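You operate a simulated robot arm through the tools that you are given. There is no shell and no other tool. Be economical: measure what you need, move in short steps, check, and stop when the job is done.

The job below is to be done with a simulated two-armed robot. You get a single attempt, and the scene is never put back.

TASK
File the blue print away in the portfolio.
Fine: lid shut and clasp closed again; no other print goes in; the portfolio stays in its place.
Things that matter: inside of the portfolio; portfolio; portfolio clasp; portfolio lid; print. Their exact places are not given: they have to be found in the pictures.

Only the result counts: the job must be done as asked and must still hold three seconds after the hand-in. Knocking over, shifting, dropping, spilling or breaking anything else fails it. Lids that push on must go on centred and level and be pressed home; caps that screw on are set level and turned clockwise until they are tight.

THE ROBOT
Two 7-joint arms with fingered hands on one trunk, on a base that drives. Base frame: it is fixed to the floor where the robot stands at the start and does not move with it; the origin is under the middle of the robot, x ahead of it, y to its left, z up. Readings come in mm, rad, newtons and seconds.
The left shoulder is at the start at [55, 158, 1118], the right one opposite. With the tool pointing down near the work surface each hand reaches from about 420 to 840 mm from the robot's upright axis, wherever it stands, measured 20 degrees to its own side. Places, roughly: inside of the portfolio [600, -100, 800]; portfolio clasp [500, -100, 900]; portfolio lid [600, -100, 800]. Payload 4 kg a hand.
The tool frame of a hand sits at the grasp point between the pads (the TCP): z along the fingers, y along the line on which they close. The tips reach 30 mm beyond it. Largest opening 104 mm; the body of the gripper starts 35 mm behind the TCP. The gripper is a hand of 4 fingers: y runs from the thumb to the fingers, the wrist lies at [-15, -104, -178] in the tool frame, and closing takes about 1.5 s.
Orientation is that of the tool frame in the base frame, as a unit quaternion [x, y, z, w]. With the fingers straight down and the wrist toward the robot, the tool's x, y and z point along [0, 1, 0], [1, 0, 0] and [0, 0, -1] of the base frame.

THE INTERFACE
- The arms move only by the tool drive_tool. It takes "left_increments", "right_increments" or both (then of equal length, played together; a hand with none holds still); each is a list of rows, each a list of 6 numbers: the shift along the tool's x, y, z in mm, then the turn, a rotation vector about the tool's x, y, z in rad. In form: [[x, y, z, wx, wy, wz], ...]. A call has 1 to 12 rows; each row is the pose to reach, as a shift and turn from the pose commanded when the call began, along the tool's axes at that moment. "left_hand" and "right_hand" are, for a hand that has rows, the finger opening in mm, from 0 to 104, set as the call begins (left out, the last holds). A row lasts 0.2 s, in which the tool goes at most 50 mm and 0.15 rad; a call with a longer step from one row to the next is refused whole, and so is a gripper value outside its range. Where a pose cannot be reached the arm comes as near as it can. A force on the tool above 40 N (or 10 N above the force at the start of the call, whichever is more), or a blocked arm, ends the call early, and 0.2 s more pass. The fingers move at their own pace (about 45 mm/s each) and stop on an object; they squeeze with about 25 N. The grip force told is the motor's: it shows also when the fingers shut on nothing. Time passes only in rows, and 0.2 s behind the last, so rows that repeat a pose let the fingers close. It gives the time, the measured TCP pose, the force on the tool (base axes), the opening and the grip force at its end, in the units of the frame above (readings bear some noise), with the torque about the TCP (base axes, N m) and any sound that the robot's microphone picked up.
- Cameras (640 x 400 px; columns grow to the right, rows downward): "scene" is now at [129.9, -34.1, 1304.5]; the picture's right is [-0.39, -0.92, 0.01], its down [-0.42, 0.17, -0.89] and it looks along [0.82, -0.35, -0.45] (base axes); focal length 240 px, centre (320, 200). "left" rides on the left gripper at [-61, -92, -130] in its tool frame; the picture's right is [-0.81, -0.27, 0.52], its down [0.53, -0.71, 0.46] and it looks along [0.24, 0.65, 0.72] (tool axes); focal length 275 px, centre (320, 200). "right" rides on the right gripper at [61, -92, -130] in its tool frame; the picture's right is [-0.81, 0.28, -0.52], its down [-0.53, -0.71, 0.46] and it looks along [-0.24, 0.65, 0.72] (tool axes); focal length 275 px, centre (320, 200).
- grab_frame(camera): a new picture of that camera. It takes no simulated time.
- move_column(by): slides the trunk up (or, below 0, down) by that many mm; the arms and the scene camera ride with it, the base frame stays. It gives what a move gives, with no picture.
- base_move(legs): drives the robot by 1 to 6 legs, each [ahead, turn to the left] in mm and rad, along the robot's own axes; the way and the turn of a leg run together, so that a leg with both is an arc; at most 1500 mm and 3.142 rad a leg. The arms and the cameras ride along, it lands a little off, and it stops where it bumps. It gives what a move gives.
- finger_targets(index, middle, ring, thumb_bend, thumb_turn, hand): sets how far each is bent, from 0 (flat) to 1 (curled in); at 0.3 the hand is open as for a grip, at 0.7 the pads meet at the TCP. One left out holds its place. A second passes; each finger stops where it meets its share of the squeeze, and holds until it gets a number again. A gripper value or a shape takes the hand back. It gives what a move gives, with no picture; readings hold the bend of each and the force on the fingers (four entries, about 0 where the hand has none), thumb and palm. thumb_turn goes from beside the hand (0) to across from the fingers (1), as for a grip.
- set_grasp(shape, hand): the hand has 4 fingers and takes this shape, open, in about a second: jaw (thumb against the fingers, like two jaws); tri (thumb and two fingers); tip (a fingertip pinch); poke (one finger out to press); point (the index stretched); flat (the hand flat); cup (the hand cupped); fist (a fist). The gripper value then closes the fingers along that shape, each until it touches; the sizes above hold for jaw. It gives what a move gives, with no picture.
- aim_head(pan, tilt): turns the head with the scene camera to pan (to the left, within 1.396 rad either way) and tilt (down, from -0.506 to 1.204), counted from straight ahead of the robot. It gives what a move gives.
- probe_pixels(camera, pixels): for up to 12 pixels [column, row] of the newest picture of that camera ("zoom" is the newest enlarged one), the place [x, y, z] in the base frame of the surface seen there, good to about 2 mm. It takes no simulated time.
- inspect(camera, box): a new picture of the part [left, top, right, bottom] of that camera's present view, enlarged. It takes no simulated time.
- close_job(): hands the job in; it is judged then, once.

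Keep the steps short. Do not move on a guess: measure, check each grasp and each placing, and mend mistakes. In all there are 80 turns and 78 pictures (those below and enlarged ones count). Leave the grippers open and the arms clear of the work at the hand-in unless told otherwise, and finish with a single line.

The tools are called after ">>>" by a JSON object that holds its "op" and its "data". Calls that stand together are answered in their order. drive_tool: Moves the arms, as the interface text tells. Its arguments: {"type":"object","properties":{"left_increments":{"type":"array"},"left_hand":{"type":"number"},"right_increments":{"type":"array"},"right_hand":{"type":"number"}},"required":[]} The other tools are called the same way: move_column (by) slides the trunk up or down; set_grasp (shape, hand) gives the hand a shape; finger_targets (index, middle, ring, thumb_bend, thumb_turn, hand) moves the fingers one by one; base_move (legs) drives the base; aim_head (pan, tilt) turns the head that bears the scene camera; grab_frame (camera) takes a picture; probe_pixels (camera, pixels) gives the place of the surface under pixels of a picture; inspect (camera, box) takes an enlarged picture of a part of a camera's view; close_job () hands the job in.

At the start:

```text
time_s: 0.0
left_ee_pos: [380.7, -41.8, 1172.7]
left_orientation: [0.707, 0.707, -0.001, 0.0]
left_ft_force: [0.3, -0.4, -0.8]
left_moment: [0.0, 0.01, -0.02]
left_finger_gap: 103.6
left_grip_force: 0.0
left_shape: jaw
left_bend: [0.3, 0.3, 0.3, 0.3, 0.98]
left_finger forces: [0.1, 0.0, 0.1, 0.0, 0.1, 0.1]
right_ee_pos: [323.9, -394.8, 1217.2]
right_orientation: [0.707, 0.707, 0.0, 0.0]
right_ft_force: [0.6, -0.1, -0.1]
right_moment: [-0.04, -0.03, 0.01]
right_finger_gap: 103.7
right_grip_force: 0.0
right_shape: jaw
right_bend: [0.3, 0.3, 0.3, 0.3, 0.98]
right_finger forces: [0.1, 0.0, 0.0, 0.0, 0.0, 0.0]
trunk travel left (down, up): [-325.0, 182.0]
robot x, y, heading: [-1.7, -1.0, 0.003]
head pan, tilt: [-0.396, 0.459]
```

scene: 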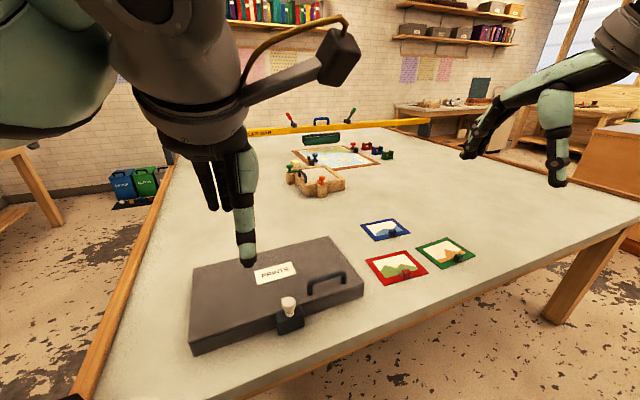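
right: 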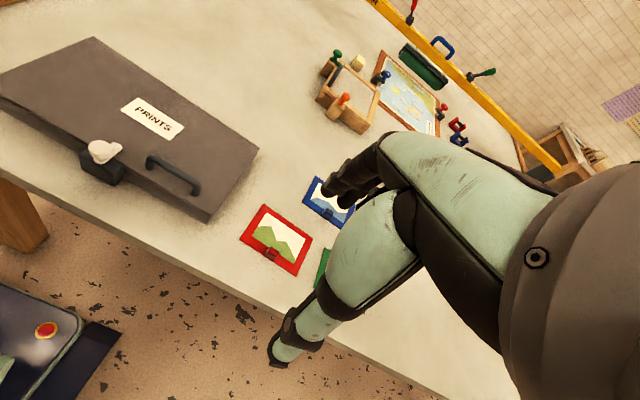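
left: 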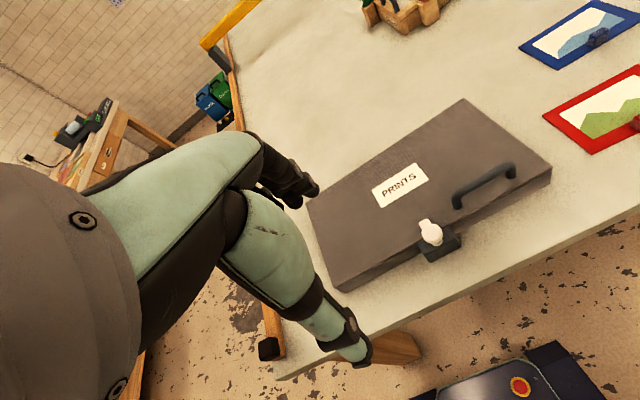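

I see the closed portfolio with a white-knobbed clasp at (288,310), a handle at (327,283), and the blue print at (385,229). First I enlarge these parts.

>>> {"op": "inspect", "data": {"camera": "scene", "box": [180, 220, 380, 360]}}

>>> {"op": "inspect", "data": {"camera": "left", "box": [380, 130, 560, 280]}}

>>> {"op": "inspect", "data": {"camera": "scene", "box": [340, 205, 490, 295]}}

>>> {"op": "probe_pixels", "data": {"camera": "scene", "pixels": [[190, 343], [192, 270], [330, 238], [363, 285], [288, 303], [290, 322], [310, 290], [343, 275], [393, 233], [385, 225], [365, 226], [220, 300]]}}

>>> {"op": "probe_pixels", "data": {"camera": "left", "pixels": [[430, 232], [440, 245], [463, 100], [550, 170], [340, 288], [308, 205], [458, 200], [512, 170], [597, 38], [520, 45], [556, 68], [425, 222]]}}

```text
2.86 times, centred on (280, 290) of scene
```

zoom: 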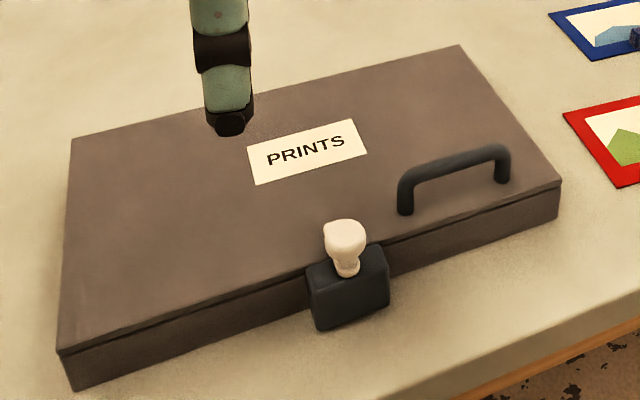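

```text
2.67 times, centred on (470, 205) of left
```

zoom: 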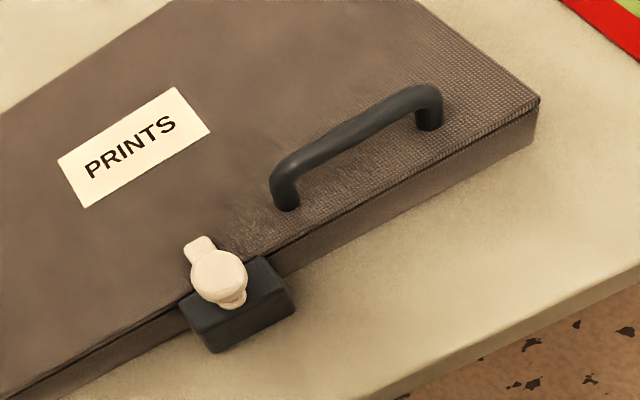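

```text
4.27 times, centred on (415, 250) of scene
```

zoom: 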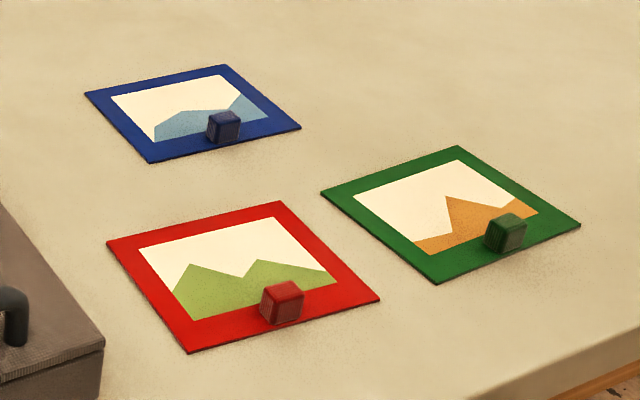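

```text
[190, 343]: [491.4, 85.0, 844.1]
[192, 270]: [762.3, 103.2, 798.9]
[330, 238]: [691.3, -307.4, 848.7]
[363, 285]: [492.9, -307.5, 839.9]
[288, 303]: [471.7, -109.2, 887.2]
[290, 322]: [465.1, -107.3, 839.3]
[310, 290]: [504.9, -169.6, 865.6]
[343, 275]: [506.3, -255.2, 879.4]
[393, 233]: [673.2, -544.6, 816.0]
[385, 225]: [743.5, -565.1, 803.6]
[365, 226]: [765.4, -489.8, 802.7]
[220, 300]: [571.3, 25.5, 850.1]
```

```text
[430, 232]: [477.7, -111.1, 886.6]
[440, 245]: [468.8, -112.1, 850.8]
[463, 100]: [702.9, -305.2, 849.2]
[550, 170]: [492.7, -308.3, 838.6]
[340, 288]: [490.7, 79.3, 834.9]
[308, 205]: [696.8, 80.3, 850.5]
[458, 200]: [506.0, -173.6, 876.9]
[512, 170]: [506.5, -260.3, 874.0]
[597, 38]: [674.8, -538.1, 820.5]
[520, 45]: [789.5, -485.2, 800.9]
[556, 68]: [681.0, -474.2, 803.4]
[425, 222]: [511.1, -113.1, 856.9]
```

The clasp has a white part reaching over the lid edge at about (475,-111,887). I pull the left arm aside to the left and bring the right hand over the clasp to look closer.

>>> {"op": "drive_tool", "data": {"left_increments": [[50, 0, 0, 0, 0, 0], [100, 0, 0, 0, 0, 0], [150, 0, 0, 0, 0, 0], [200, 0, 0, 0, 0, 0], [250, 0, 0, 0, 0, 0], [290, 0, 0, 0, 0, 0], [290, 0, 0, 0, 0, 0]]}}

>>> {"op": "drive_tool", "data": {"right_increments": [[45, 10, 10, 0, 0, 0], [90, 20, 25, 0, 0, 0], [135, 30, 40, 0, 0, 0], [180, 40, 60, 0, 0, 0], [220, 50, 80, 0, 0, 0], [260, 60, 100, 0, 0, 0], [260, 60, 100, 0, 0, 0]]}}

>>> {"op": "grab_frame", "data": {"camera": "right"}}

>>> {"op": "grab_frame", "data": {"camera": "scene"}}

```text
time_s: 1.6
left_ee_pos: [365.5, 248.4, 1177.2]
left_orientation: [0.706, 0.708, 0.004, 0.002]
left_ft_force: [0.7, -0.5, -0.3]
left_moment: [0.0, 0.03, -0.01]
left_finger_gap: 104.0
left_grip_force: 0.0
left_shape: jaw
left_bend: [0.3, 0.3, 0.3, 0.3, 0.98]
left_finger forces: [0.0, 0.0, 0.0, 0.1, 0.0, 0.1]
right_ee_pos: [311.7, -396.4, 1222.8]
right_orientation: [0.708, 0.707, 0.004, 0.004]
right_ft_force: [-0.1, 0.6, -0.3]
right_moment: [-0.04, 0.01, 0.01]
right_finger_gap: 103.7
right_grip_force: 0.0
right_shape: jaw
right_bend: [0.3, 0.3, 0.3, 0.3, 0.98]
right_finger forces: [0.0, 0.0, 0.0, 0.1, 0.0, 0.0]
trunk travel left (down, up): [-325.0, 182.0]
robot x, y, heading: [-0.8, 2.0, -0.001]
head pan, tilt: [-0.396, 0.459]
```

```text
refused: row 4 steps farther than a row can; nothing moved
```

```text
71 pictures are left
```

right: 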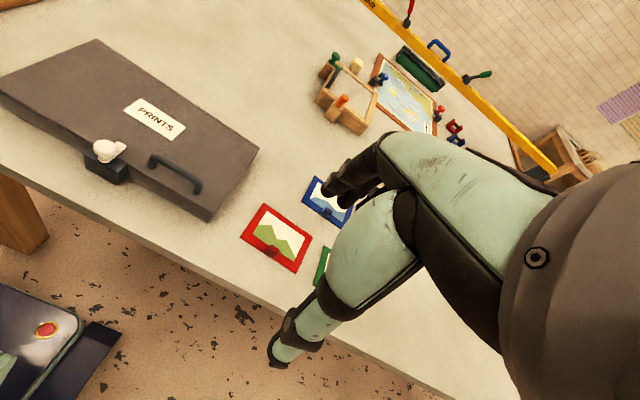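

```text
70 pictures are left
```

scene: 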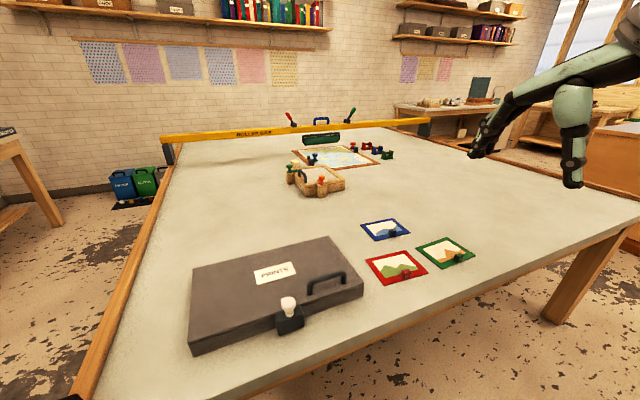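

The left arm is clear; the right move was refused for step length. Again with smaller steps.

>>> {"op": "drive_tool", "data": {"right_increments": [[35, 12, 12, 0, 0, 0], [70, 24, 24, 0, 0, 0], [105, 36, 36, 0, 0, 0], [140, 48, 48, 0, 0, 0], [175, 60, 60, 0, 0, 0], [210, 72, 72, 0, 0, 0], [245, 84, 84, 0, 0, 0], [270, 90, 100, 0, 0, 0], [270, 90, 100, 0, 0, 0]]}}

>>> {"op": "grab_frame", "data": {"camera": "right"}}

>>> {"op": "inspect", "data": {"camera": "scene", "box": [250, 280, 330, 340]}}

```text
time_s: 3.6
left_ee_pos: [364.1, 248.6, 1177.2]
left_orientation: [0.707, 0.707, 0.005, 0.003]
left_ft_force: [-0.5, -0.2, 0.1]
left_moment: [-0.01, 0.04, 0.04]
left_finger_gap: 104.4
left_grip_force: 0.1
left_shape: jaw
left_bend: [0.3, 0.3, 0.3, 0.3, 0.98]
left_finger forces: [0.0, 0.0, 0.1, 0.0, 0.0, 0.1]
right_ee_pos: [398.1, -126.8, 1123.8]
right_orientation: [0.707, 0.708, 0.005, 0.006]
right_ft_force: [-1.0, 0.1, -1.4]
right_moment: [-0.02, -0.03, -0.01]
right_finger_gap: 103.7
right_grip_force: 0.0
right_shape: jaw
right_bend: [0.3, 0.3, 0.3, 0.3, 0.98]
right_finger forces: [0.0, 0.1, 0.0, 0.1, 0.0, 0.0]
trunk travel left (down, up): [-325.0, 182.0]
robot x, y, heading: [-1.0, 1.9, 0.001]
head pan, tilt: [-0.396, 0.459]
```

```text
69 pictures are left
```

right: 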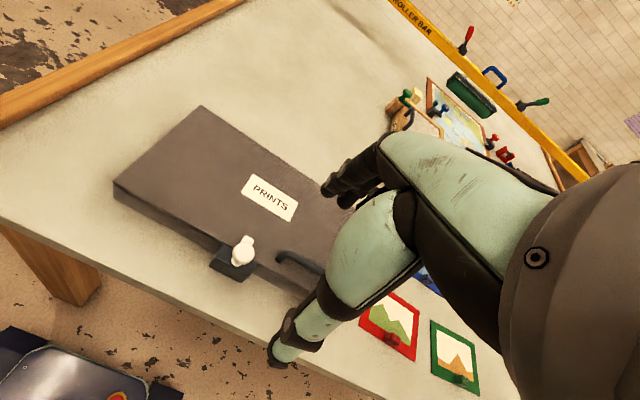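

```text
6.67 times, centred on (290, 310) of scene
```

zoom: 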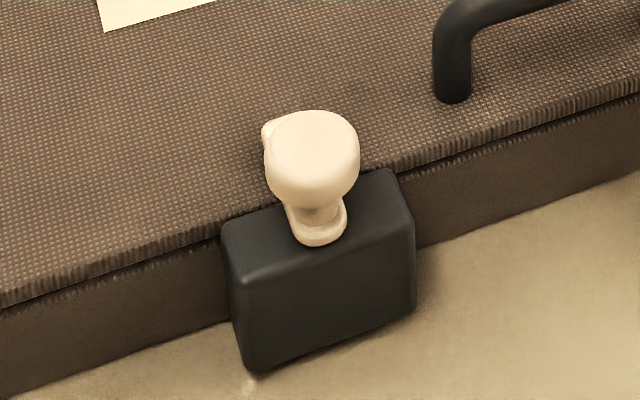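

>>> {"op": "inspect", "data": {"camera": "right", "box": [190, 220, 270, 290]}}

>>> {"op": "probe_pixels", "data": {"camera": "zoom", "pixels": [[420, 140], [425, 170], [400, 230], [380, 300], [360, 330], [310, 300], [430, 270], [350, 210]]}}

```text
5.71 times, centred on (230, 255) of right
```

zoom: 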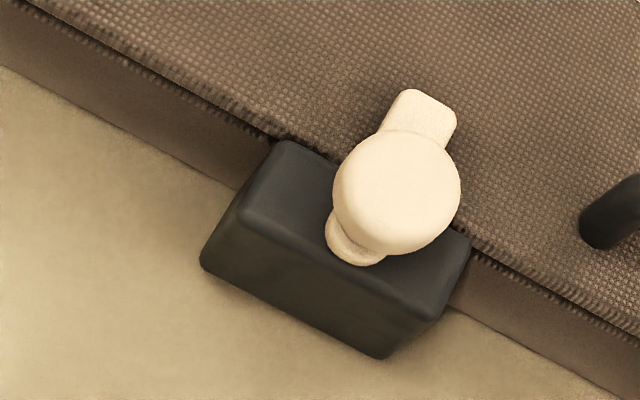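

```text
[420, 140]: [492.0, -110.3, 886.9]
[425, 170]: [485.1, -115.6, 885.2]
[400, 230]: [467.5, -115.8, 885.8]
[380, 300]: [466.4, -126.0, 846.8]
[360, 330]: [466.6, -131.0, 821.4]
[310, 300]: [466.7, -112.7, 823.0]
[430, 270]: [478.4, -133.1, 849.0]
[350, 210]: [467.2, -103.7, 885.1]
```

The clasp is a turn-button: a flat bar along x lies over the lid edge (tip x≈511, z≈857), with a round knob (centre about (478,-110), top z≈887) above its pivot. I plan to pinch the knob from above and turn it. First I go above it.

>>> {"op": "drive_tool", "data": {"right_increments": [[4, 16, 30, 0, 0, 0], [8, 32, 60, 0, 0, 0], [12, 48, 90, 0, 0, 0], [16, 64, 120, 0, 0, 0], [17, 80, 150, 0, 0, 0], [17, 80, 170, 0, 0, 0], [17, 80, 170, 0, 0, 0]]}}

>>> {"op": "grab_frame", "data": {"camera": "right"}}

>>> {"op": "aim_head", "data": {"pan": -0.3, "tilt": 0.75}}

>>> {"op": "grab_frame", "data": {"camera": "scene"}}

```text
time_s: 5.2
left_ee_pos: [364.2, 249.3, 1177.0]
left_orientation: [0.708, 0.707, 0.006, 0.003]
left_ft_force: [-0.1, -0.4, -1.0]
left_moment: [-0.02, 0.02, -0.02]
left_finger_gap: 104.0
left_grip_force: 0.1
left_shape: jaw
left_bend: [0.3, 0.3, 0.3, 0.3, 0.98]
left_finger forces: [0.0, 0.1, 0.0, 0.0, 0.1, 0.1]
right_ee_pos: [482.6, -108.6, 953.7]
right_orientation: [0.707, 0.707, 0.004, 0.005]
right_ft_force: [0.1, 0.8, 0.4]
right_moment: [0.03, -0.01, -0.03]
right_finger_gap: 104.0
right_grip_force: 0.2
right_shape: jaw
right_bend: [0.3, 0.3, 0.3, 0.3, 0.98]
right_finger forces: [0.1, 0.0, 0.1, 0.0, 0.0, 0.0]
trunk travel left (down, up): [-325.0, 182.0]
robot x, y, heading: [-1.8, -2.9, -0.001]
head pan, tilt: [-0.396, 0.459]
```

```text
66 pictures are left
```

right: 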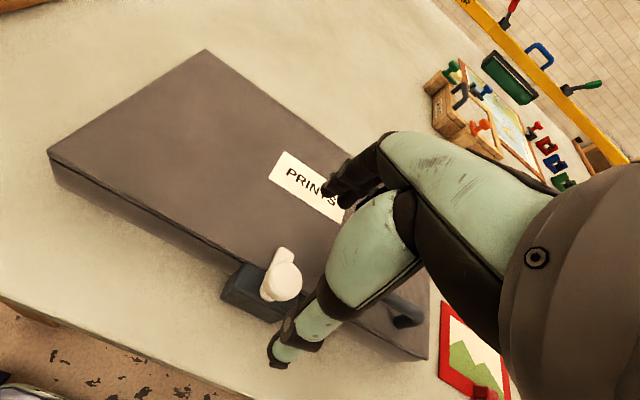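

```text
time_s: 6.0
left_ee_pos: [365.1, 248.7, 1176.6]
left_orientation: [0.707, 0.707, 0.005, 0.004]
left_ft_force: [0.3, 1.1, -0.4]
left_moment: [0.02, -0.03, -0.03]
left_finger_gap: 104.2
left_grip_force: 0.1
left_shape: jaw
left_bend: [0.3, 0.3, 0.3, 0.3, 0.98]
left_finger forces: [0.0, 0.1, 0.0, 0.0, 0.0, 0.1]
right_ee_pos: [482.8, -108.8, 954.8]
right_orientation: [0.707, 0.707, 0.004, 0.004]
right_ft_force: [0.0, 0.5, 0.0]
right_moment: [-0.04, 0.03, 0.01]
right_finger_gap: 103.8
right_grip_force: 0.1
right_shape: jaw
right_bend: [0.3, 0.3, 0.3, 0.3, 0.98]
right_finger forces: [0.0, 0.1, 0.0, 0.1, 0.1, 0.0]
trunk travel left (down, up): [-325.0, 182.0]
robot x, y, heading: [-1.0, 1.8, -0.005]
head pan, tilt: [-0.3, 0.75]
```

```text
65 pictures are left
```

scene: 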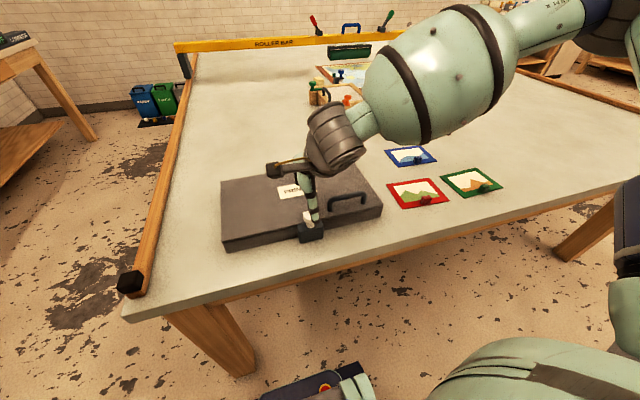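

The hand is about 4 mm ahead of the knob centre and 62 mm above the grasp height. I go down to TCP z≈893, so the tips stay just above the bar, then close softly.

>>> {"op": "drive_tool", "data": {"right_increments": [[-1, -4, 30, 0, 0, 0], [-1, -4, 50, 0, 0, 0], [-1, -4, 61, 0, 0, 0], [-1, -4, 61, 0, 0, 0]]}}

>>> {"op": "inspect", "data": {"camera": "scene", "box": [240, 150, 400, 260]}}

>>> {"op": "grab_frame", "data": {"camera": "right"}}

```text
time_s: 7.0
left_ee_pos: [364.2, 249.1, 1177.4]
left_orientation: [0.707, 0.707, 0.005, 0.003]
left_ft_force: [-0.9, -0.4, 0.8]
left_moment: [-0.02, 0.06, -0.01]
left_finger_gap: 104.0
left_grip_force: 0.0
left_shape: jaw
left_bend: [0.3, 0.3, 0.3, 0.3, 0.98]
left_finger forces: [0.0, 0.0, 0.0, 0.0, 0.0, 0.0]
right_ee_pos: [479.7, -109.1, 892.0]
right_orientation: [0.707, 0.707, 0.004, 0.004]
right_ft_force: [-0.5, -0.6, -0.8]
right_moment: [0.0, 0.02, 0.05]
right_finger_gap: 103.9
right_grip_force: 0.2
right_shape: jaw
right_bend: [0.3, 0.3, 0.3, 0.3, 0.98]
right_finger forces: [0.0, 0.0, 0.0, 0.0, 0.1, 0.1]
trunk travel left (down, up): [-325.0, 182.0]
robot x, y, heading: [2.4, 0.6, 0.003]
head pan, tilt: [-0.3, 0.75]
```

```text
3.64 times, centred on (320, 205) of scene
```

zoom: 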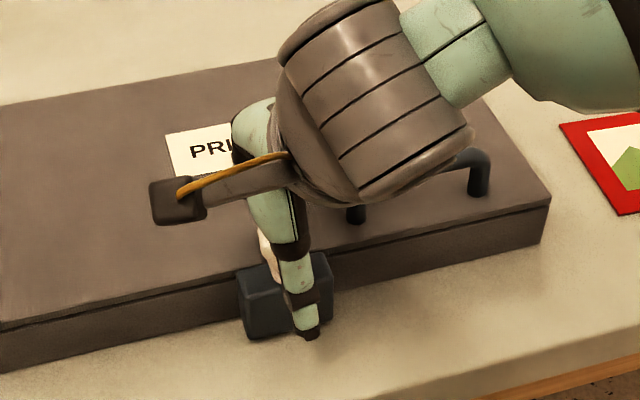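

```text
63 pictures are left
```

right: 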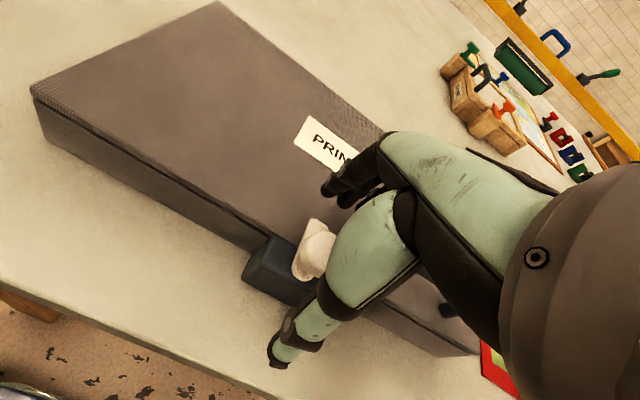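

Well placed: thumb before the knob, fingers behind. I close the fingers on it.

>>> {"op": "drive_tool", "data": {"right_increments": [[0, 0, 0, 0, 0, 0], [0, 0, 0, 0, 0, 0], [0, 0, 0, 0, 0, 0], [0, 0, 0, 0, 0, 0], [0, 0, 0, 0, 0, 0], [0, 0, 0, 0, 0, 0], [0, 0, 0, 0, 0, 0], [0, 0, 0, 0, 0, 0]], "right_hand": 15}}

>>> {"op": "grab_frame", "data": {"camera": "right"}}

```text
time_s: 8.8
left_ee_pos: [364.3, 249.7, 1177.7]
left_orientation: [0.707, 0.708, 0.004, 0.003]
left_ft_force: [-0.5, 0.2, -1.2]
left_moment: [0.02, -0.01, -0.01]
left_finger_gap: 104.0
left_grip_force: 0.0
left_shape: jaw
left_bend: [0.3, 0.3, 0.3, 0.3, 0.98]
left_finger forces: [0.0, 0.0, 0.0, 0.0, 0.0, 0.0]
right_ee_pos: [479.0, -109.4, 894.1]
right_orientation: [0.707, 0.707, 0.005, 0.004]
right_ft_force: [-2.3, 0.3, 0.9]
right_moment: [0.0, 0.04, -0.01]
right_finger_gap: 15.9
right_grip_force: 0.0
right_shape: jaw
right_bend: [0.73, 0.61, 0.6, 0.72, 1.0]
right_finger forces: [0.5, 0.4, 0.0, 0.0, 3.0, 0.0]
trunk travel left (down, up): [-325.0, 182.0]
robot x, y, heading: [2.1, 2.5, 0.005]
head pan, tilt: [-0.3, 0.75]
```

```text
62 pictures are left
```

right: 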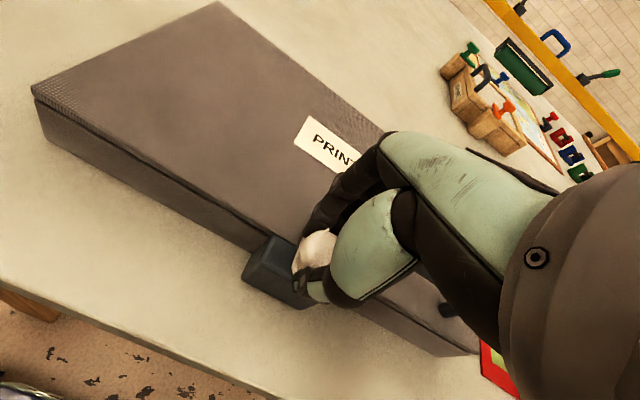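

Contact on thumb (3 N) and two fingers. I squeeze fully and then try a small counter-clockwise turn (seen from above).

>>> {"op": "drive_tool", "data": {"right_increments": [[0, 0, 0, 0, 0, 0], [0, 0, 0, 0, 0, 0], [0, 0, 0, 0, 0, 0], [0, 0, 0, 0, 0, -0.1], [0, 0, 0, 0, 0, -0.2], [0, 0, 0, 0, 0, -0.3], [0, 0, 0, 0, 0, -0.4], [0, 0, 0, 0, 0, -0.5], [0, 0, 0, 0, 0, -0.5]], "right_hand": 0}}

>>> {"op": "grab_frame", "data": {"camera": "right"}}

>>> {"op": "inspect", "data": {"camera": "scene", "box": [240, 150, 400, 260]}}

```text
time_s: 10.8
left_ee_pos: [365.3, 248.7, 1176.0]
left_orientation: [0.707, 0.707, 0.004, 0.003]
left_ft_force: [-1.0, 0.2, 0.0]
left_moment: [0.01, 0.03, -0.01]
left_finger_gap: 103.8
left_grip_force: 0.1
left_shape: jaw
left_bend: [0.3, 0.3, 0.3, 0.3, 0.98]
left_finger forces: [0.0, 0.0, 0.1, 0.1, 0.0, 0.0]
right_ee_pos: [478.8, -110.2, 893.2]
right_orientation: [0.509, 0.861, 0.003, 0.005]
right_ft_force: [-8.2, -1.1, -4.0]
right_moment: [-0.12, 0.06, -0.14]
right_finger_gap: 18.6
right_grip_force: 24.3
right_shape: jaw
right_bend: [0.73, 0.72, 0.68, 0.78, 0.98]
right_finger forces: [9.4, 6.5, 0.0, 0.0, 19.9, 0.0]
trunk travel left (down, up): [-325.0, 182.0]
robot x, y, heading: [-1.4, -1.3, -0.0]
head pan, tilt: [-0.3, 0.75]
```

```text
61 pictures are left
```

right: 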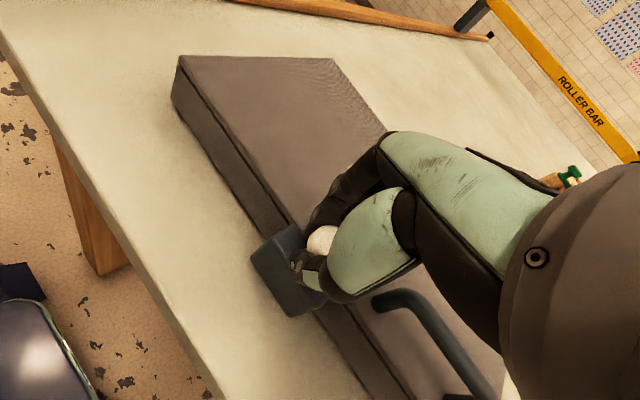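

```text
3.64 times, centred on (320, 205) of scene
```

zoom: 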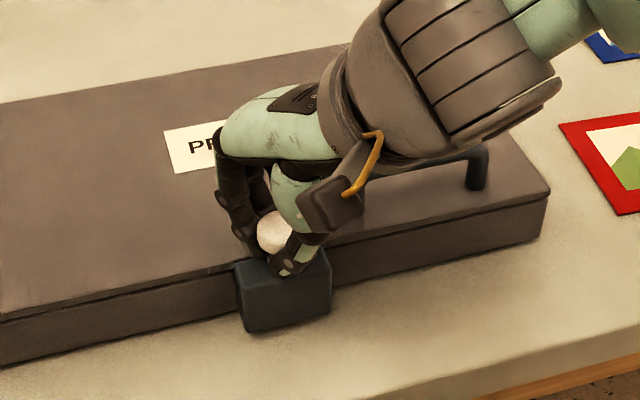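

The turn runs with little resistance (moment −0.14 N m). I go on to about 90° in all.

>>> {"op": "drive_tool", "data": {"right_increments": [[0, 0, 0, 0, 0, -0.12], [0, 0, 0, 0, 0, -0.24], [0, 0, 0, 0, 0, -0.36], [0, 0, 0, 0, 0, -0.48], [0, 0, 0, 0, 0, -0.6], [0, 0, 0, 0, 0, -0.72], [0, 0, 0, 0, 0, -0.84], [0, 0, 0, 0, 0, -0.96], [0, 0, 0, 0, 0, -1.08], [0, 0, 0, 0, 0, -1.08]]}}

>>> {"op": "grab_frame", "data": {"camera": "right"}}

>>> {"op": "inspect", "data": {"camera": "scene", "box": [240, 150, 400, 260]}}

```text
time_s: 13.0
left_ee_pos: [363.9, 249.1, 1178.3]
left_orientation: [0.707, 0.708, 0.005, 0.004]
left_ft_force: [-1.1, -0.1, 0.4]
left_moment: [0.0, -0.01, 0.0]
left_finger_gap: 104.0
left_grip_force: 0.1
left_shape: jaw
left_bend: [0.3, 0.3, 0.3, 0.3, 0.98]
left_finger forces: [0.1, 0.0, 0.1, 0.0, 0.1, 0.0]
right_ee_pos: [477.6, -109.3, 891.7]
right_orientation: [-0.005, 1.0, 0.0, 0.005]
right_ft_force: [-15.1, -1.6, -2.5]
right_moment: [-0.02, 0.09, -0.02]
right_finger_gap: 14.8
right_grip_force: 24.6
right_shape: jaw
right_bend: [0.74, 0.73, 0.68, 0.82, 0.95]
right_finger forces: [0.0, 2.8, 0.1, 0.0, 21.0, 0.0]
trunk travel left (down, up): [-325.0, 182.0]
robot x, y, heading: [-2.6, -0.1, -0.001]
head pan, tilt: [-0.3, 0.75]
```

```text
59 pictures are left
```

right: 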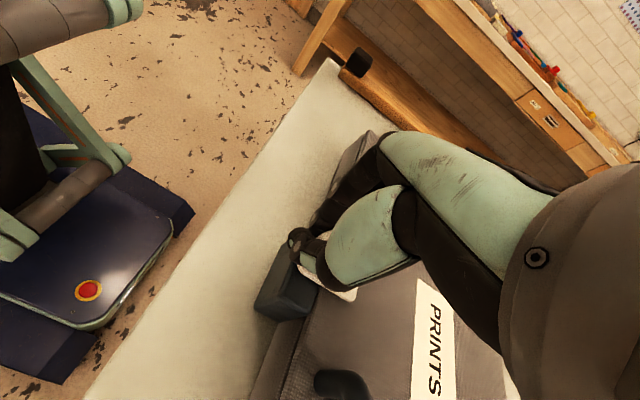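

```text
3.64 times, centred on (320, 205) of scene
```

zoom: 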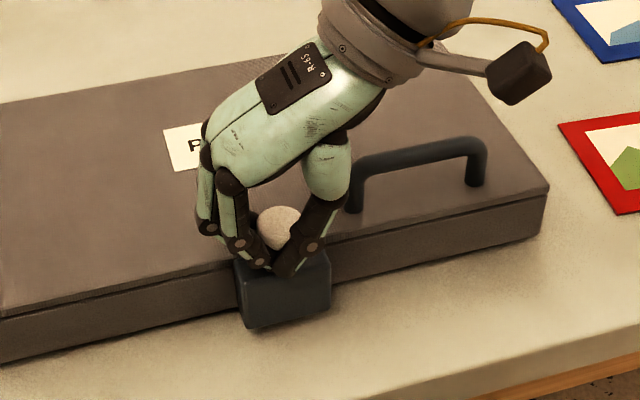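

The hand has turned 90°, but I cannot see whether the bar followed. I open the fingers and lift 100 mm to look.

>>> {"op": "drive_tool", "data": {"right_increments": [[0, 0, 0, 0, 0, 0], [0, 0, 0, 0, 0, 0], [0, 0, 0, 0, 0, 0], [0, 0, 0, 0, 0, 0], [0, 0, 0, 0, 0, 0], [0, 0, -30, 0, 0, 0], [0, 0, -70, 0, 0, 0], [0, -30, -100, 0, 0, 0], [0, -60, -130, 0, 0, 0], [0, -60, -130, 0, 0, 0]], "right_hand": 104}}

>>> {"op": "inspect", "data": {"camera": "scene", "box": [240, 150, 400, 260]}}

>>> {"op": "grab_frame", "data": {"camera": "right"}}

```text
time_s: 15.2
left_ee_pos: [365.8, 250.0, 1176.7]
left_orientation: [0.707, 0.707, 0.003, 0.004]
left_ft_force: [0.7, 0.4, 0.6]
left_moment: [0.0, 0.02, 0.03]
left_finger_gap: 103.9
left_grip_force: 0.1
left_shape: jaw
left_bend: [0.3, 0.3, 0.3, 0.3, 0.98]
left_finger forces: [0.0, 0.0, 0.1, 0.1, 0.0, 0.0]
right_ee_pos: [482.0, -169.6, 1023.0]
right_orientation: [-0.005, 1.0, 0.0, 0.005]
right_ft_force: [0.4, -0.3, -0.7]
right_moment: [-0.02, 0.02, -0.01]
right_finger_gap: 103.8
right_grip_force: 0.2
right_shape: jaw
right_bend: [0.3, 0.3, 0.3, 0.3, 0.98]
right_finger forces: [0.0, 0.1, 0.0, 0.0, 0.0, 0.0]
trunk travel left (down, up): [-325.0, 182.0]
robot x, y, heading: [-0.9, 4.5, 0.003]
head pan, tilt: [-0.3, 0.75]
```

```text
3.64 times, centred on (320, 205) of scene
```

zoom: 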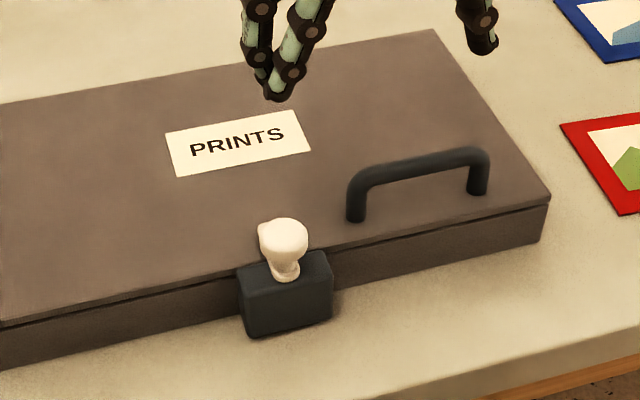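

```text
56 pictures are left
```

right: 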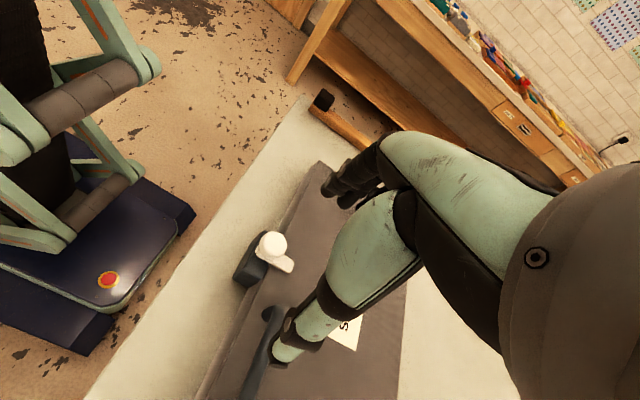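

>>> {"op": "inspect", "data": {"camera": "right", "box": [220, 220, 320, 300]}}

>>> {"op": "probe_pixels", "data": {"camera": "zoom", "pixels": [[430, 290], [460, 320], [340, 150], [320, 180], [380, 220], [290, 220], [250, 200], [400, 270], [250, 130], [370, 110]]}}

```text
5.00 times, centred on (270, 260) of right
```

zoom: 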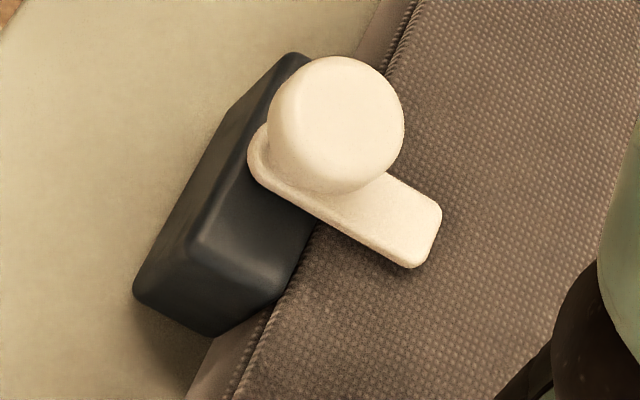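

```text
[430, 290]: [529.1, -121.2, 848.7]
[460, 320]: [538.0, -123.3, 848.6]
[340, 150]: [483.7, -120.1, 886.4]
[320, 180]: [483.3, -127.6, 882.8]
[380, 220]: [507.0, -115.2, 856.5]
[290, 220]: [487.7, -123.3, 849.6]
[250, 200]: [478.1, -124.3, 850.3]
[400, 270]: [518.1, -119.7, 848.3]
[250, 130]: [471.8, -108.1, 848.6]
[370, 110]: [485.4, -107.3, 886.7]
```

The bar still points over the lid, so the knob slipped under the fingers (or it will only turn the other way, or slides back toward me). I re-pinch the knob with thumb at −y and fingers at +y, and look at forces.

>>> {"op": "drive_tool", "data": {"right_increments": [[2, 30, 30, 0, 0, 0], [2, 59, 60, 0, 0, 0], [2, 59, 100, 0, 0, 0], [2, 59, 133, 0, 0, 0], [2, 59, 133, 0, 0, 0]]}}

>>> {"op": "drive_tool", "data": {"right_increments": [[0, 0, 0, 0, 0, 0], [0, 0, 0, 0, 0, 0], [0, 0, 0, 0, 0, 0], [0, 0, 0, 0, 0, 0], [0, 0, 0, 0, 0, 0], [0, 0, 0, 0, 0, 0], [0, 0, 0, 0, 0, 0], [0, 0, 0, 0, 0, 0], [0, 0, 0, 0, 0, 0], [0, 0, 0, 0, 0, 0]], "right_hand": 0}}

>>> {"op": "inspect", "data": {"camera": "scene", "box": [240, 150, 400, 260]}}

```text
time_s: 16.4
left_ee_pos: [365.4, 248.3, 1177.1]
left_orientation: [0.707, 0.707, 0.005, 0.004]
left_ft_force: [1.1, 0.4, 0.4]
left_moment: [0.04, 0.02, 0.01]
left_finger_gap: 103.9
left_grip_force: 0.1
left_shape: jaw
left_bend: [0.3, 0.3, 0.3, 0.3, 0.98]
left_finger forces: [0.0, 0.0, 0.0, 0.0, 0.0, 0.0]
right_ee_pos: [477.9, -112.7, 886.6]
right_orientation: [-0.005, 1.0, 0.0, 0.005]
right_ft_force: [-0.2, -0.1, -0.2]
right_moment: [0.03, -0.03, 0.01]
right_finger_gap: 103.8
right_grip_force: 0.0
right_shape: jaw
right_bend: [0.3, 0.3, 0.3, 0.3, 0.98]
right_finger forces: [0.0, 0.0, 0.1, 0.1, 0.0, 0.1]
trunk travel left (down, up): [-325.0, 182.0]
robot x, y, heading: [-0.1, 3.4, 0.0]
head pan, tilt: [-0.3, 0.75]
```

```text
time_s: 18.6
left_ee_pos: [365.4, 248.0, 1178.9]
left_orientation: [0.707, 0.708, 0.005, 0.003]
left_ft_force: [0.2, -0.3, 0.2]
left_moment: [0.01, 0.02, -0.04]
left_finger_gap: 104.0
left_grip_force: 0.0
left_shape: jaw
left_bend: [0.3, 0.3, 0.3, 0.3, 0.98]
left_finger forces: [0.0, 0.1, 0.0, 0.0, 0.1, 0.1]
right_ee_pos: [478.7, -111.2, 887.8]
right_orientation: [-0.005, 1.0, 0.0, 0.005]
right_ft_force: [-0.4, -3.9, -0.3]
right_moment: [0.26, -0.02, 0.0]
right_finger_gap: 16.7
right_grip_force: 25.4
right_shape: jaw
right_bend: [0.72, 0.65, 0.7, 0.76, 1.0]
right_finger forces: [11.3, 5.5, 0.0, 0.1, 21.8, 0.1]
trunk travel left (down, up): [-325.0, 182.0]
robot x, y, heading: [0.1, 0.8, -0.0]
head pan, tilt: [-0.3, 0.75]
```

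```text
3.64 times, centred on (320, 205) of scene
```

zoom: 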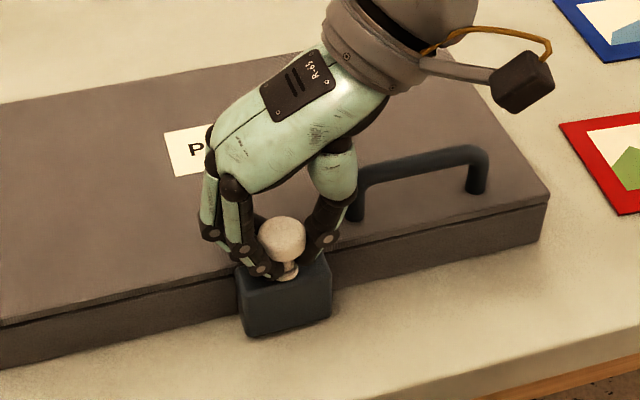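

Firm pinch on the knob. I pull it gently 8 mm toward the robot (tool +x) to test for sliding, watching the force.

>>> {"op": "drive_tool", "data": {"right_increments": [[2, 0, 0, 0, 0, 0], [4, 0, 0, 0, 0, 0], [6, 0, 0, 0, 0, 0], [8, 0, 0, 0, 0, 0]]}}

>>> {"op": "inspect", "data": {"camera": "scene", "box": [240, 150, 400, 260]}}

```text
time_s: 19.6
left_ee_pos: [366.1, 248.5, 1176.8]
left_orientation: [0.707, 0.707, 0.004, 0.004]
left_ft_force: [0.2, 0.5, 0.5]
left_moment: [0.0, -0.01, -0.02]
left_finger_gap: 104.1
left_grip_force: 0.1
left_shape: jaw
left_bend: [0.3, 0.3, 0.3, 0.3, 0.98]
left_finger forces: [0.0, 0.0, 0.0, 0.0, 0.1, 0.0]
right_ee_pos: [470.1, -108.8, 889.4]
right_orientation: [-0.006, 1.0, 0.0, 0.005]
right_ft_force: [2.6, -0.1, 0.4]
right_moment: [0.39, -0.09, 0.01]
right_finger_gap: 16.8
right_grip_force: 25.1
right_shape: jaw
right_bend: [0.72, 0.65, 0.7, 0.77, 1.0]
right_finger forces: [12.3, 7.7, 0.0, 0.1, 20.9, 0.0]
trunk travel left (down, up): [-325.0, 182.0]
robot x, y, heading: [3.6, -1.2, -0.005]
head pan, tilt: [-0.3, 0.75]
```

```text
3.64 times, centred on (320, 205) of scene
```

zoom: 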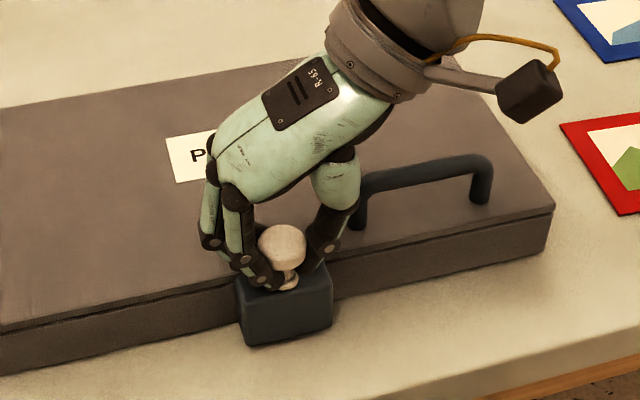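

The force stayed small, but the portfolio's corner seems to have moved in the picture. I check the portfolio's position by probing.

>>> {"op": "grab_frame", "data": {"camera": "scene"}}

>>> {"op": "inspect", "data": {"camera": "scene", "box": [210, 150, 400, 260]}}

>>> {"op": "probe_pixels", "data": {"camera": "zoom", "pixels": [[565, 195], [567, 210], [440, 218], [150, 300], [345, 335], [290, 340], [585, 115], [450, 40], [50, 320]]}}

```text
52 pictures are left
```

scene: 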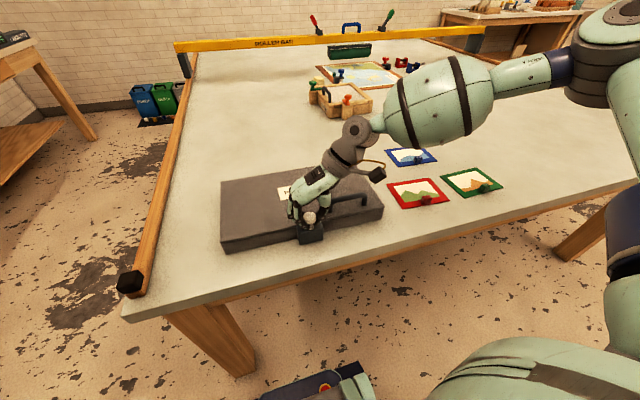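

```text
3.37 times, centred on (305, 205) of scene
```

zoom: 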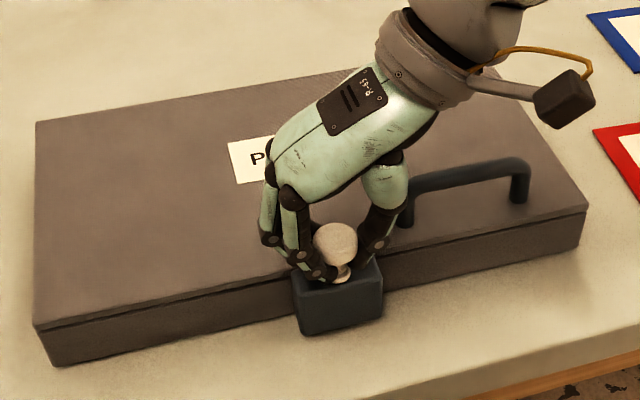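

```text
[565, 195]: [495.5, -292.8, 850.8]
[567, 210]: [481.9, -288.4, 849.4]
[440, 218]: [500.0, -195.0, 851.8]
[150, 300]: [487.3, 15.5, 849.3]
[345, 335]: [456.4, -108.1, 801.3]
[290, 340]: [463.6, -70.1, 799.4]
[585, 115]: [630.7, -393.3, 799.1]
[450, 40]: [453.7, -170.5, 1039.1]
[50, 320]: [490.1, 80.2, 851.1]
```

The portfolio itself slid about 8–9 mm toward me — the clasp does not slide. I push it back by the same amount with the same grip, then test a clockwise turn.

>>> {"op": "drive_tool", "data": {"right_increments": [[-2, 0, 0, 0, 0, 0], [-4, 0, 0, 0, 0, 0], [-6, 0, 0, 0, 0, 0], [-8, 0, 0, 0, 0, 0], [-9, 0, 0, 0, 0, 0]]}}

>>> {"op": "inspect", "data": {"camera": "scene", "box": [210, 150, 400, 260]}}

>>> {"op": "probe_pixels", "data": {"camera": "zoom", "pixels": [[565, 195], [567, 206], [440, 235], [150, 300], [60, 320], [583, 198]]}}

```text
time_s: 20.8
left_ee_pos: [364.3, 249.4, 1177.2]
left_orientation: [0.708, 0.707, 0.005, 0.004]
left_ft_force: [0.1, -0.5, 0.2]
left_moment: [0.03, -0.05, 0.03]
left_finger_gap: 103.9
left_grip_force: 0.1
left_shape: jaw
left_bend: [0.3, 0.3, 0.3, 0.3, 0.98]
left_finger forces: [0.0, 0.1, 0.0, 0.1, 0.0, 0.0]
right_ee_pos: [476.9, -110.8, 889.1]
right_orientation: [-0.005, 1.0, 0.0, 0.005]
right_ft_force: [-7.5, -2.7, 0.0]
right_moment: [0.36, 0.13, 0.01]
right_finger_gap: 17.4
right_grip_force: 24.9
right_shape: jaw
right_bend: [0.72, 0.65, 0.7, 0.77, 1.0]
right_finger forces: [13.4, 6.3, 0.1, 0.0, 21.4, 0.0]
trunk travel left (down, up): [-325.0, 182.0]
robot x, y, heading: [-1.0, -1.8, -0.0]
head pan, tilt: [-0.3, 0.75]
```

```text
3.37 times, centred on (305, 205) of scene
```

zoom: 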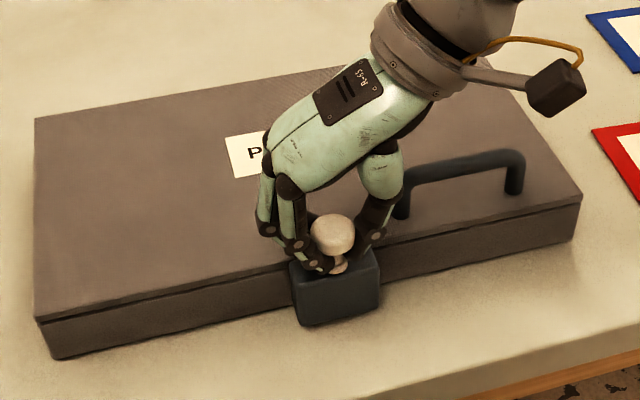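

```text
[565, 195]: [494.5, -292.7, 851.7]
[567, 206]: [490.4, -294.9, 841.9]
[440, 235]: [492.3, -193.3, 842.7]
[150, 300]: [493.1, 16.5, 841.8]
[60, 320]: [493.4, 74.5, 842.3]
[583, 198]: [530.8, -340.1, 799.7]
```

The front face reads x≈490–493 along its whole length again, straight and in place. Now a clockwise test turn of 0.5 rad.

>>> {"op": "drive_tool", "data": {"right_increments": [[0, 0, 0, 0, 0, 0.1], [0, 0, 0, 0, 0, 0.2], [0, 0, 0, 0, 0, 0.3], [0, 0, 0, 0, 0, 0.4], [0, 0, 0, 0, 0, 0.5]]}}

>>> {"op": "inspect", "data": {"camera": "scene", "box": [210, 150, 400, 260]}}

>>> {"op": "inspect", "data": {"camera": "right", "box": [220, 170, 420, 320]}}

```text
time_s: 22.0
left_ee_pos: [363.3, 249.1, 1176.4]
left_orientation: [0.707, 0.707, 0.004, 0.005]
left_ft_force: [0.1, -1.1, 0.6]
left_moment: [-0.02, -0.01, 0.02]
left_finger_gap: 103.7
left_grip_force: 0.2
left_shape: jaw
left_bend: [0.3, 0.3, 0.3, 0.3, 0.98]
left_finger forces: [0.0, 0.0, 0.1, 0.0, 0.0, 0.0]
right_ee_pos: [480.0, -111.2, 890.7]
right_orientation: [0.243, 0.97, 0.0, 0.005]
right_ft_force: [-6.7, -0.3, -4.7]
right_moment: [0.31, -0.13, -0.02]
right_finger_gap: 16.8
right_grip_force: 24.5
right_shape: jaw
right_bend: [0.72, 0.65, 0.7, 0.77, 1.0]
right_finger forces: [14.0, 6.2, 0.0, 0.1, 21.1, 0.0]
trunk travel left (down, up): [-325.0, 182.0]
robot x, y, heading: [1.1, 1.4, 0.002]
head pan, tilt: [-0.3, 0.75]
```

```text
3.37 times, centred on (305, 205) of scene
```

zoom: 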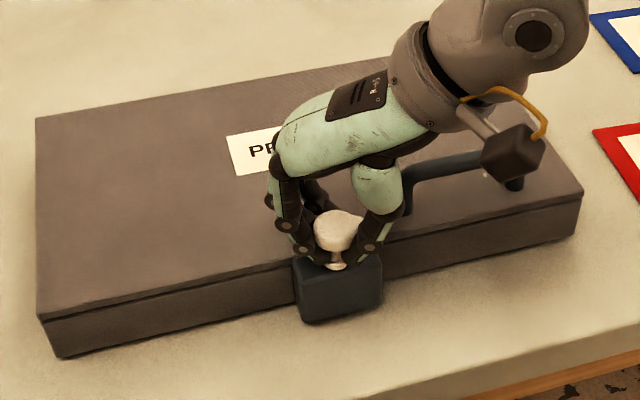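

```text
2.67 times, centred on (320, 245) of right
```

zoom: 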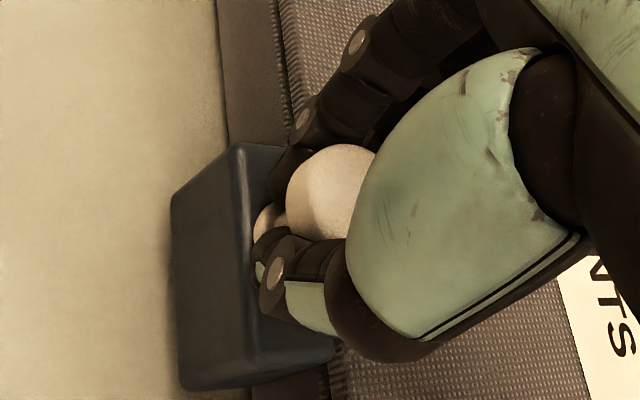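

At (355,215) of the zoom the bar seems to peek out to the right of the knob: it may be turning clockwise with the hand. I continue by 1.07 rad to a full quarter.

>>> {"op": "drive_tool", "data": {"right_increments": [[0, 0, 0, 0, 0, 0.12], [0, 0, 0, 0, 0, 0.24], [0, 0, 0, 0, 0, 0.36], [0, 0, 0, 0, 0, 0.48], [0, 0, 0, 0, 0, 0.6], [0, 0, 0, 0, 0, 0.72], [0, 0, 0, 0, 0, 0.84], [0, 0, 0, 0, 0, 0.96], [0, 0, 0, 0, 0, 1.07], [0, 0, 0, 0, 0, 1.07]]}}

>>> {"op": "inspect", "data": {"camera": "scene", "box": [210, 150, 400, 260]}}

>>> {"op": "inspect", "data": {"camera": "right", "box": [220, 170, 420, 320]}}

```text
time_s: 24.2
left_ee_pos: [365.9, 249.4, 1177.0]
left_orientation: [0.707, 0.707, 0.004, 0.004]
left_ft_force: [-0.8, 0.5, 0.6]
left_moment: [-0.01, 0.0, -0.01]
left_finger_gap: 104.0
left_grip_force: 0.1
left_shape: jaw
left_bend: [0.3, 0.3, 0.3, 0.3, 0.98]
left_finger forces: [0.0, 0.0, 0.0, 0.1, 0.0, 0.0]
right_ee_pos: [478.7, -110.3, 889.0]
right_orientation: [0.704, 0.71, 0.004, 0.004]
right_ft_force: [1.1, 1.3, -5.6]
right_moment: [-0.1, -0.49, 0.15]
right_finger_gap: 17.7
right_grip_force: 24.9
right_shape: jaw
right_bend: [0.72, 0.63, 0.7, 0.77, 1.0]
right_finger forces: [14.4, 13.5, 0.0, 0.0, 21.6, 0.0]
trunk travel left (down, up): [-325.0, 182.0]
robot x, y, heading: [0.4, -2.9, -0.003]
head pan, tilt: [-0.3, 0.75]
```

```text
3.37 times, centred on (305, 205) of scene
```

zoom: 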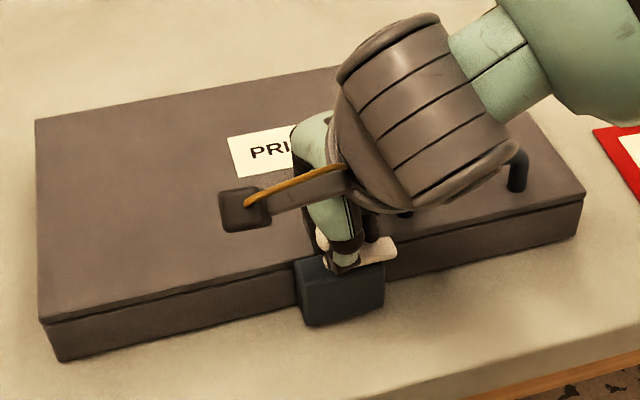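

```text
2.67 times, centred on (320, 245) of right
```

zoom: 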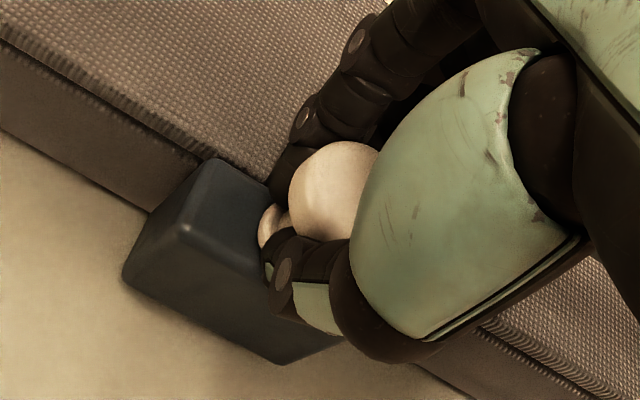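

The bar now points to −y (visible at (380,248)), along the front edge: the clasp is open, and the moment +0.15 suggests the end stop. I release and lift to check.

>>> {"op": "drive_tool", "data": {"right_increments": [[0, 0, 0, 0, 0, 0], [0, 0, 0, 0, 0, 0], [0, 0, 0, 0, 0, 0], [0, 0, 0, 0, 0, 0], [0, 0, 0, 0, 0, 0], [0, 0, -30, 0, 0, 0], [0, 0, -70, 0, 0, 0], [0, 0, -110, 0, 0, 0], [0, 0, -140, 0, 0, 0], [0, 0, -140, 0, 0, 0]], "right_hand": 104}}

>>> {"op": "inspect", "data": {"camera": "scene", "box": [210, 150, 400, 260]}}

>>> {"op": "grab_frame", "data": {"camera": "right"}}

>>> {"op": "probe_pixels", "data": {"camera": "zoom", "pixels": [[567, 206], [440, 235], [150, 300], [400, 205], [412, 180], [465, 160], [520, 155], [518, 185]]}}

```text
time_s: 26.4
left_ee_pos: [366.3, 250.2, 1176.9]
left_orientation: [0.708, 0.707, 0.005, 0.004]
left_ft_force: [-0.1, 0.8, 0.7]
left_moment: [-0.01, 0.01, -0.02]
left_finger_gap: 103.9
left_grip_force: 0.1
left_shape: jaw
left_bend: [0.3, 0.3, 0.3, 0.3, 0.98]
left_finger forces: [0.2, 0.0, 0.1, 0.0, 0.0, 0.1]
right_ee_pos: [476.3, -111.2, 1029.6]
right_orientation: [0.703, 0.712, 0.005, 0.004]
right_ft_force: [0.2, 0.2, -0.4]
right_moment: [0.0, -0.02, 0.0]
right_finger_gap: 103.6
right_grip_force: 0.1
right_shape: jaw
right_bend: [0.3, 0.3, 0.3, 0.3, 0.98]
right_finger forces: [0.0, 0.0, 0.0, 0.0, 0.0, 0.1]
trunk travel left (down, up): [-325.0, 182.0]
robot x, y, heading: [2.2, 1.9, -0.001]
head pan, tilt: [-0.3, 0.75]
```

```text
3.37 times, centred on (305, 205) of scene
```

zoom: 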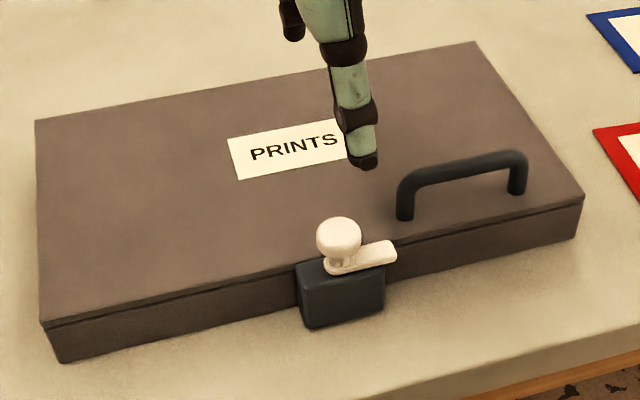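

```text
44 pictures are left
```

right: 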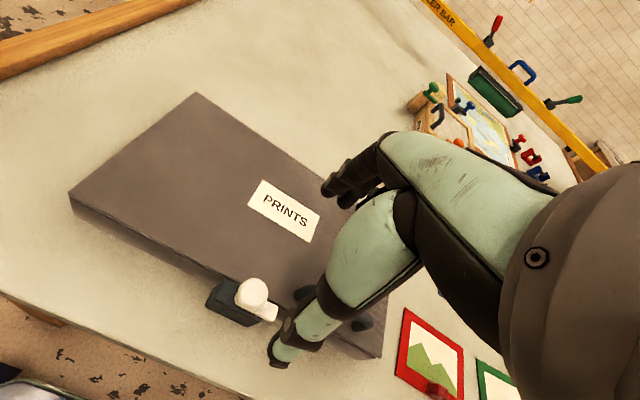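

```text
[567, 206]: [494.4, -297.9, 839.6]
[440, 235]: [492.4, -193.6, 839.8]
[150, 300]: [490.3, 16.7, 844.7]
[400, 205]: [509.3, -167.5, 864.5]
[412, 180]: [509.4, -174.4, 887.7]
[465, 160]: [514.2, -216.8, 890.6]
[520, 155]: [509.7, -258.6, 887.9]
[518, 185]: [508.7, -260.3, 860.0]
```

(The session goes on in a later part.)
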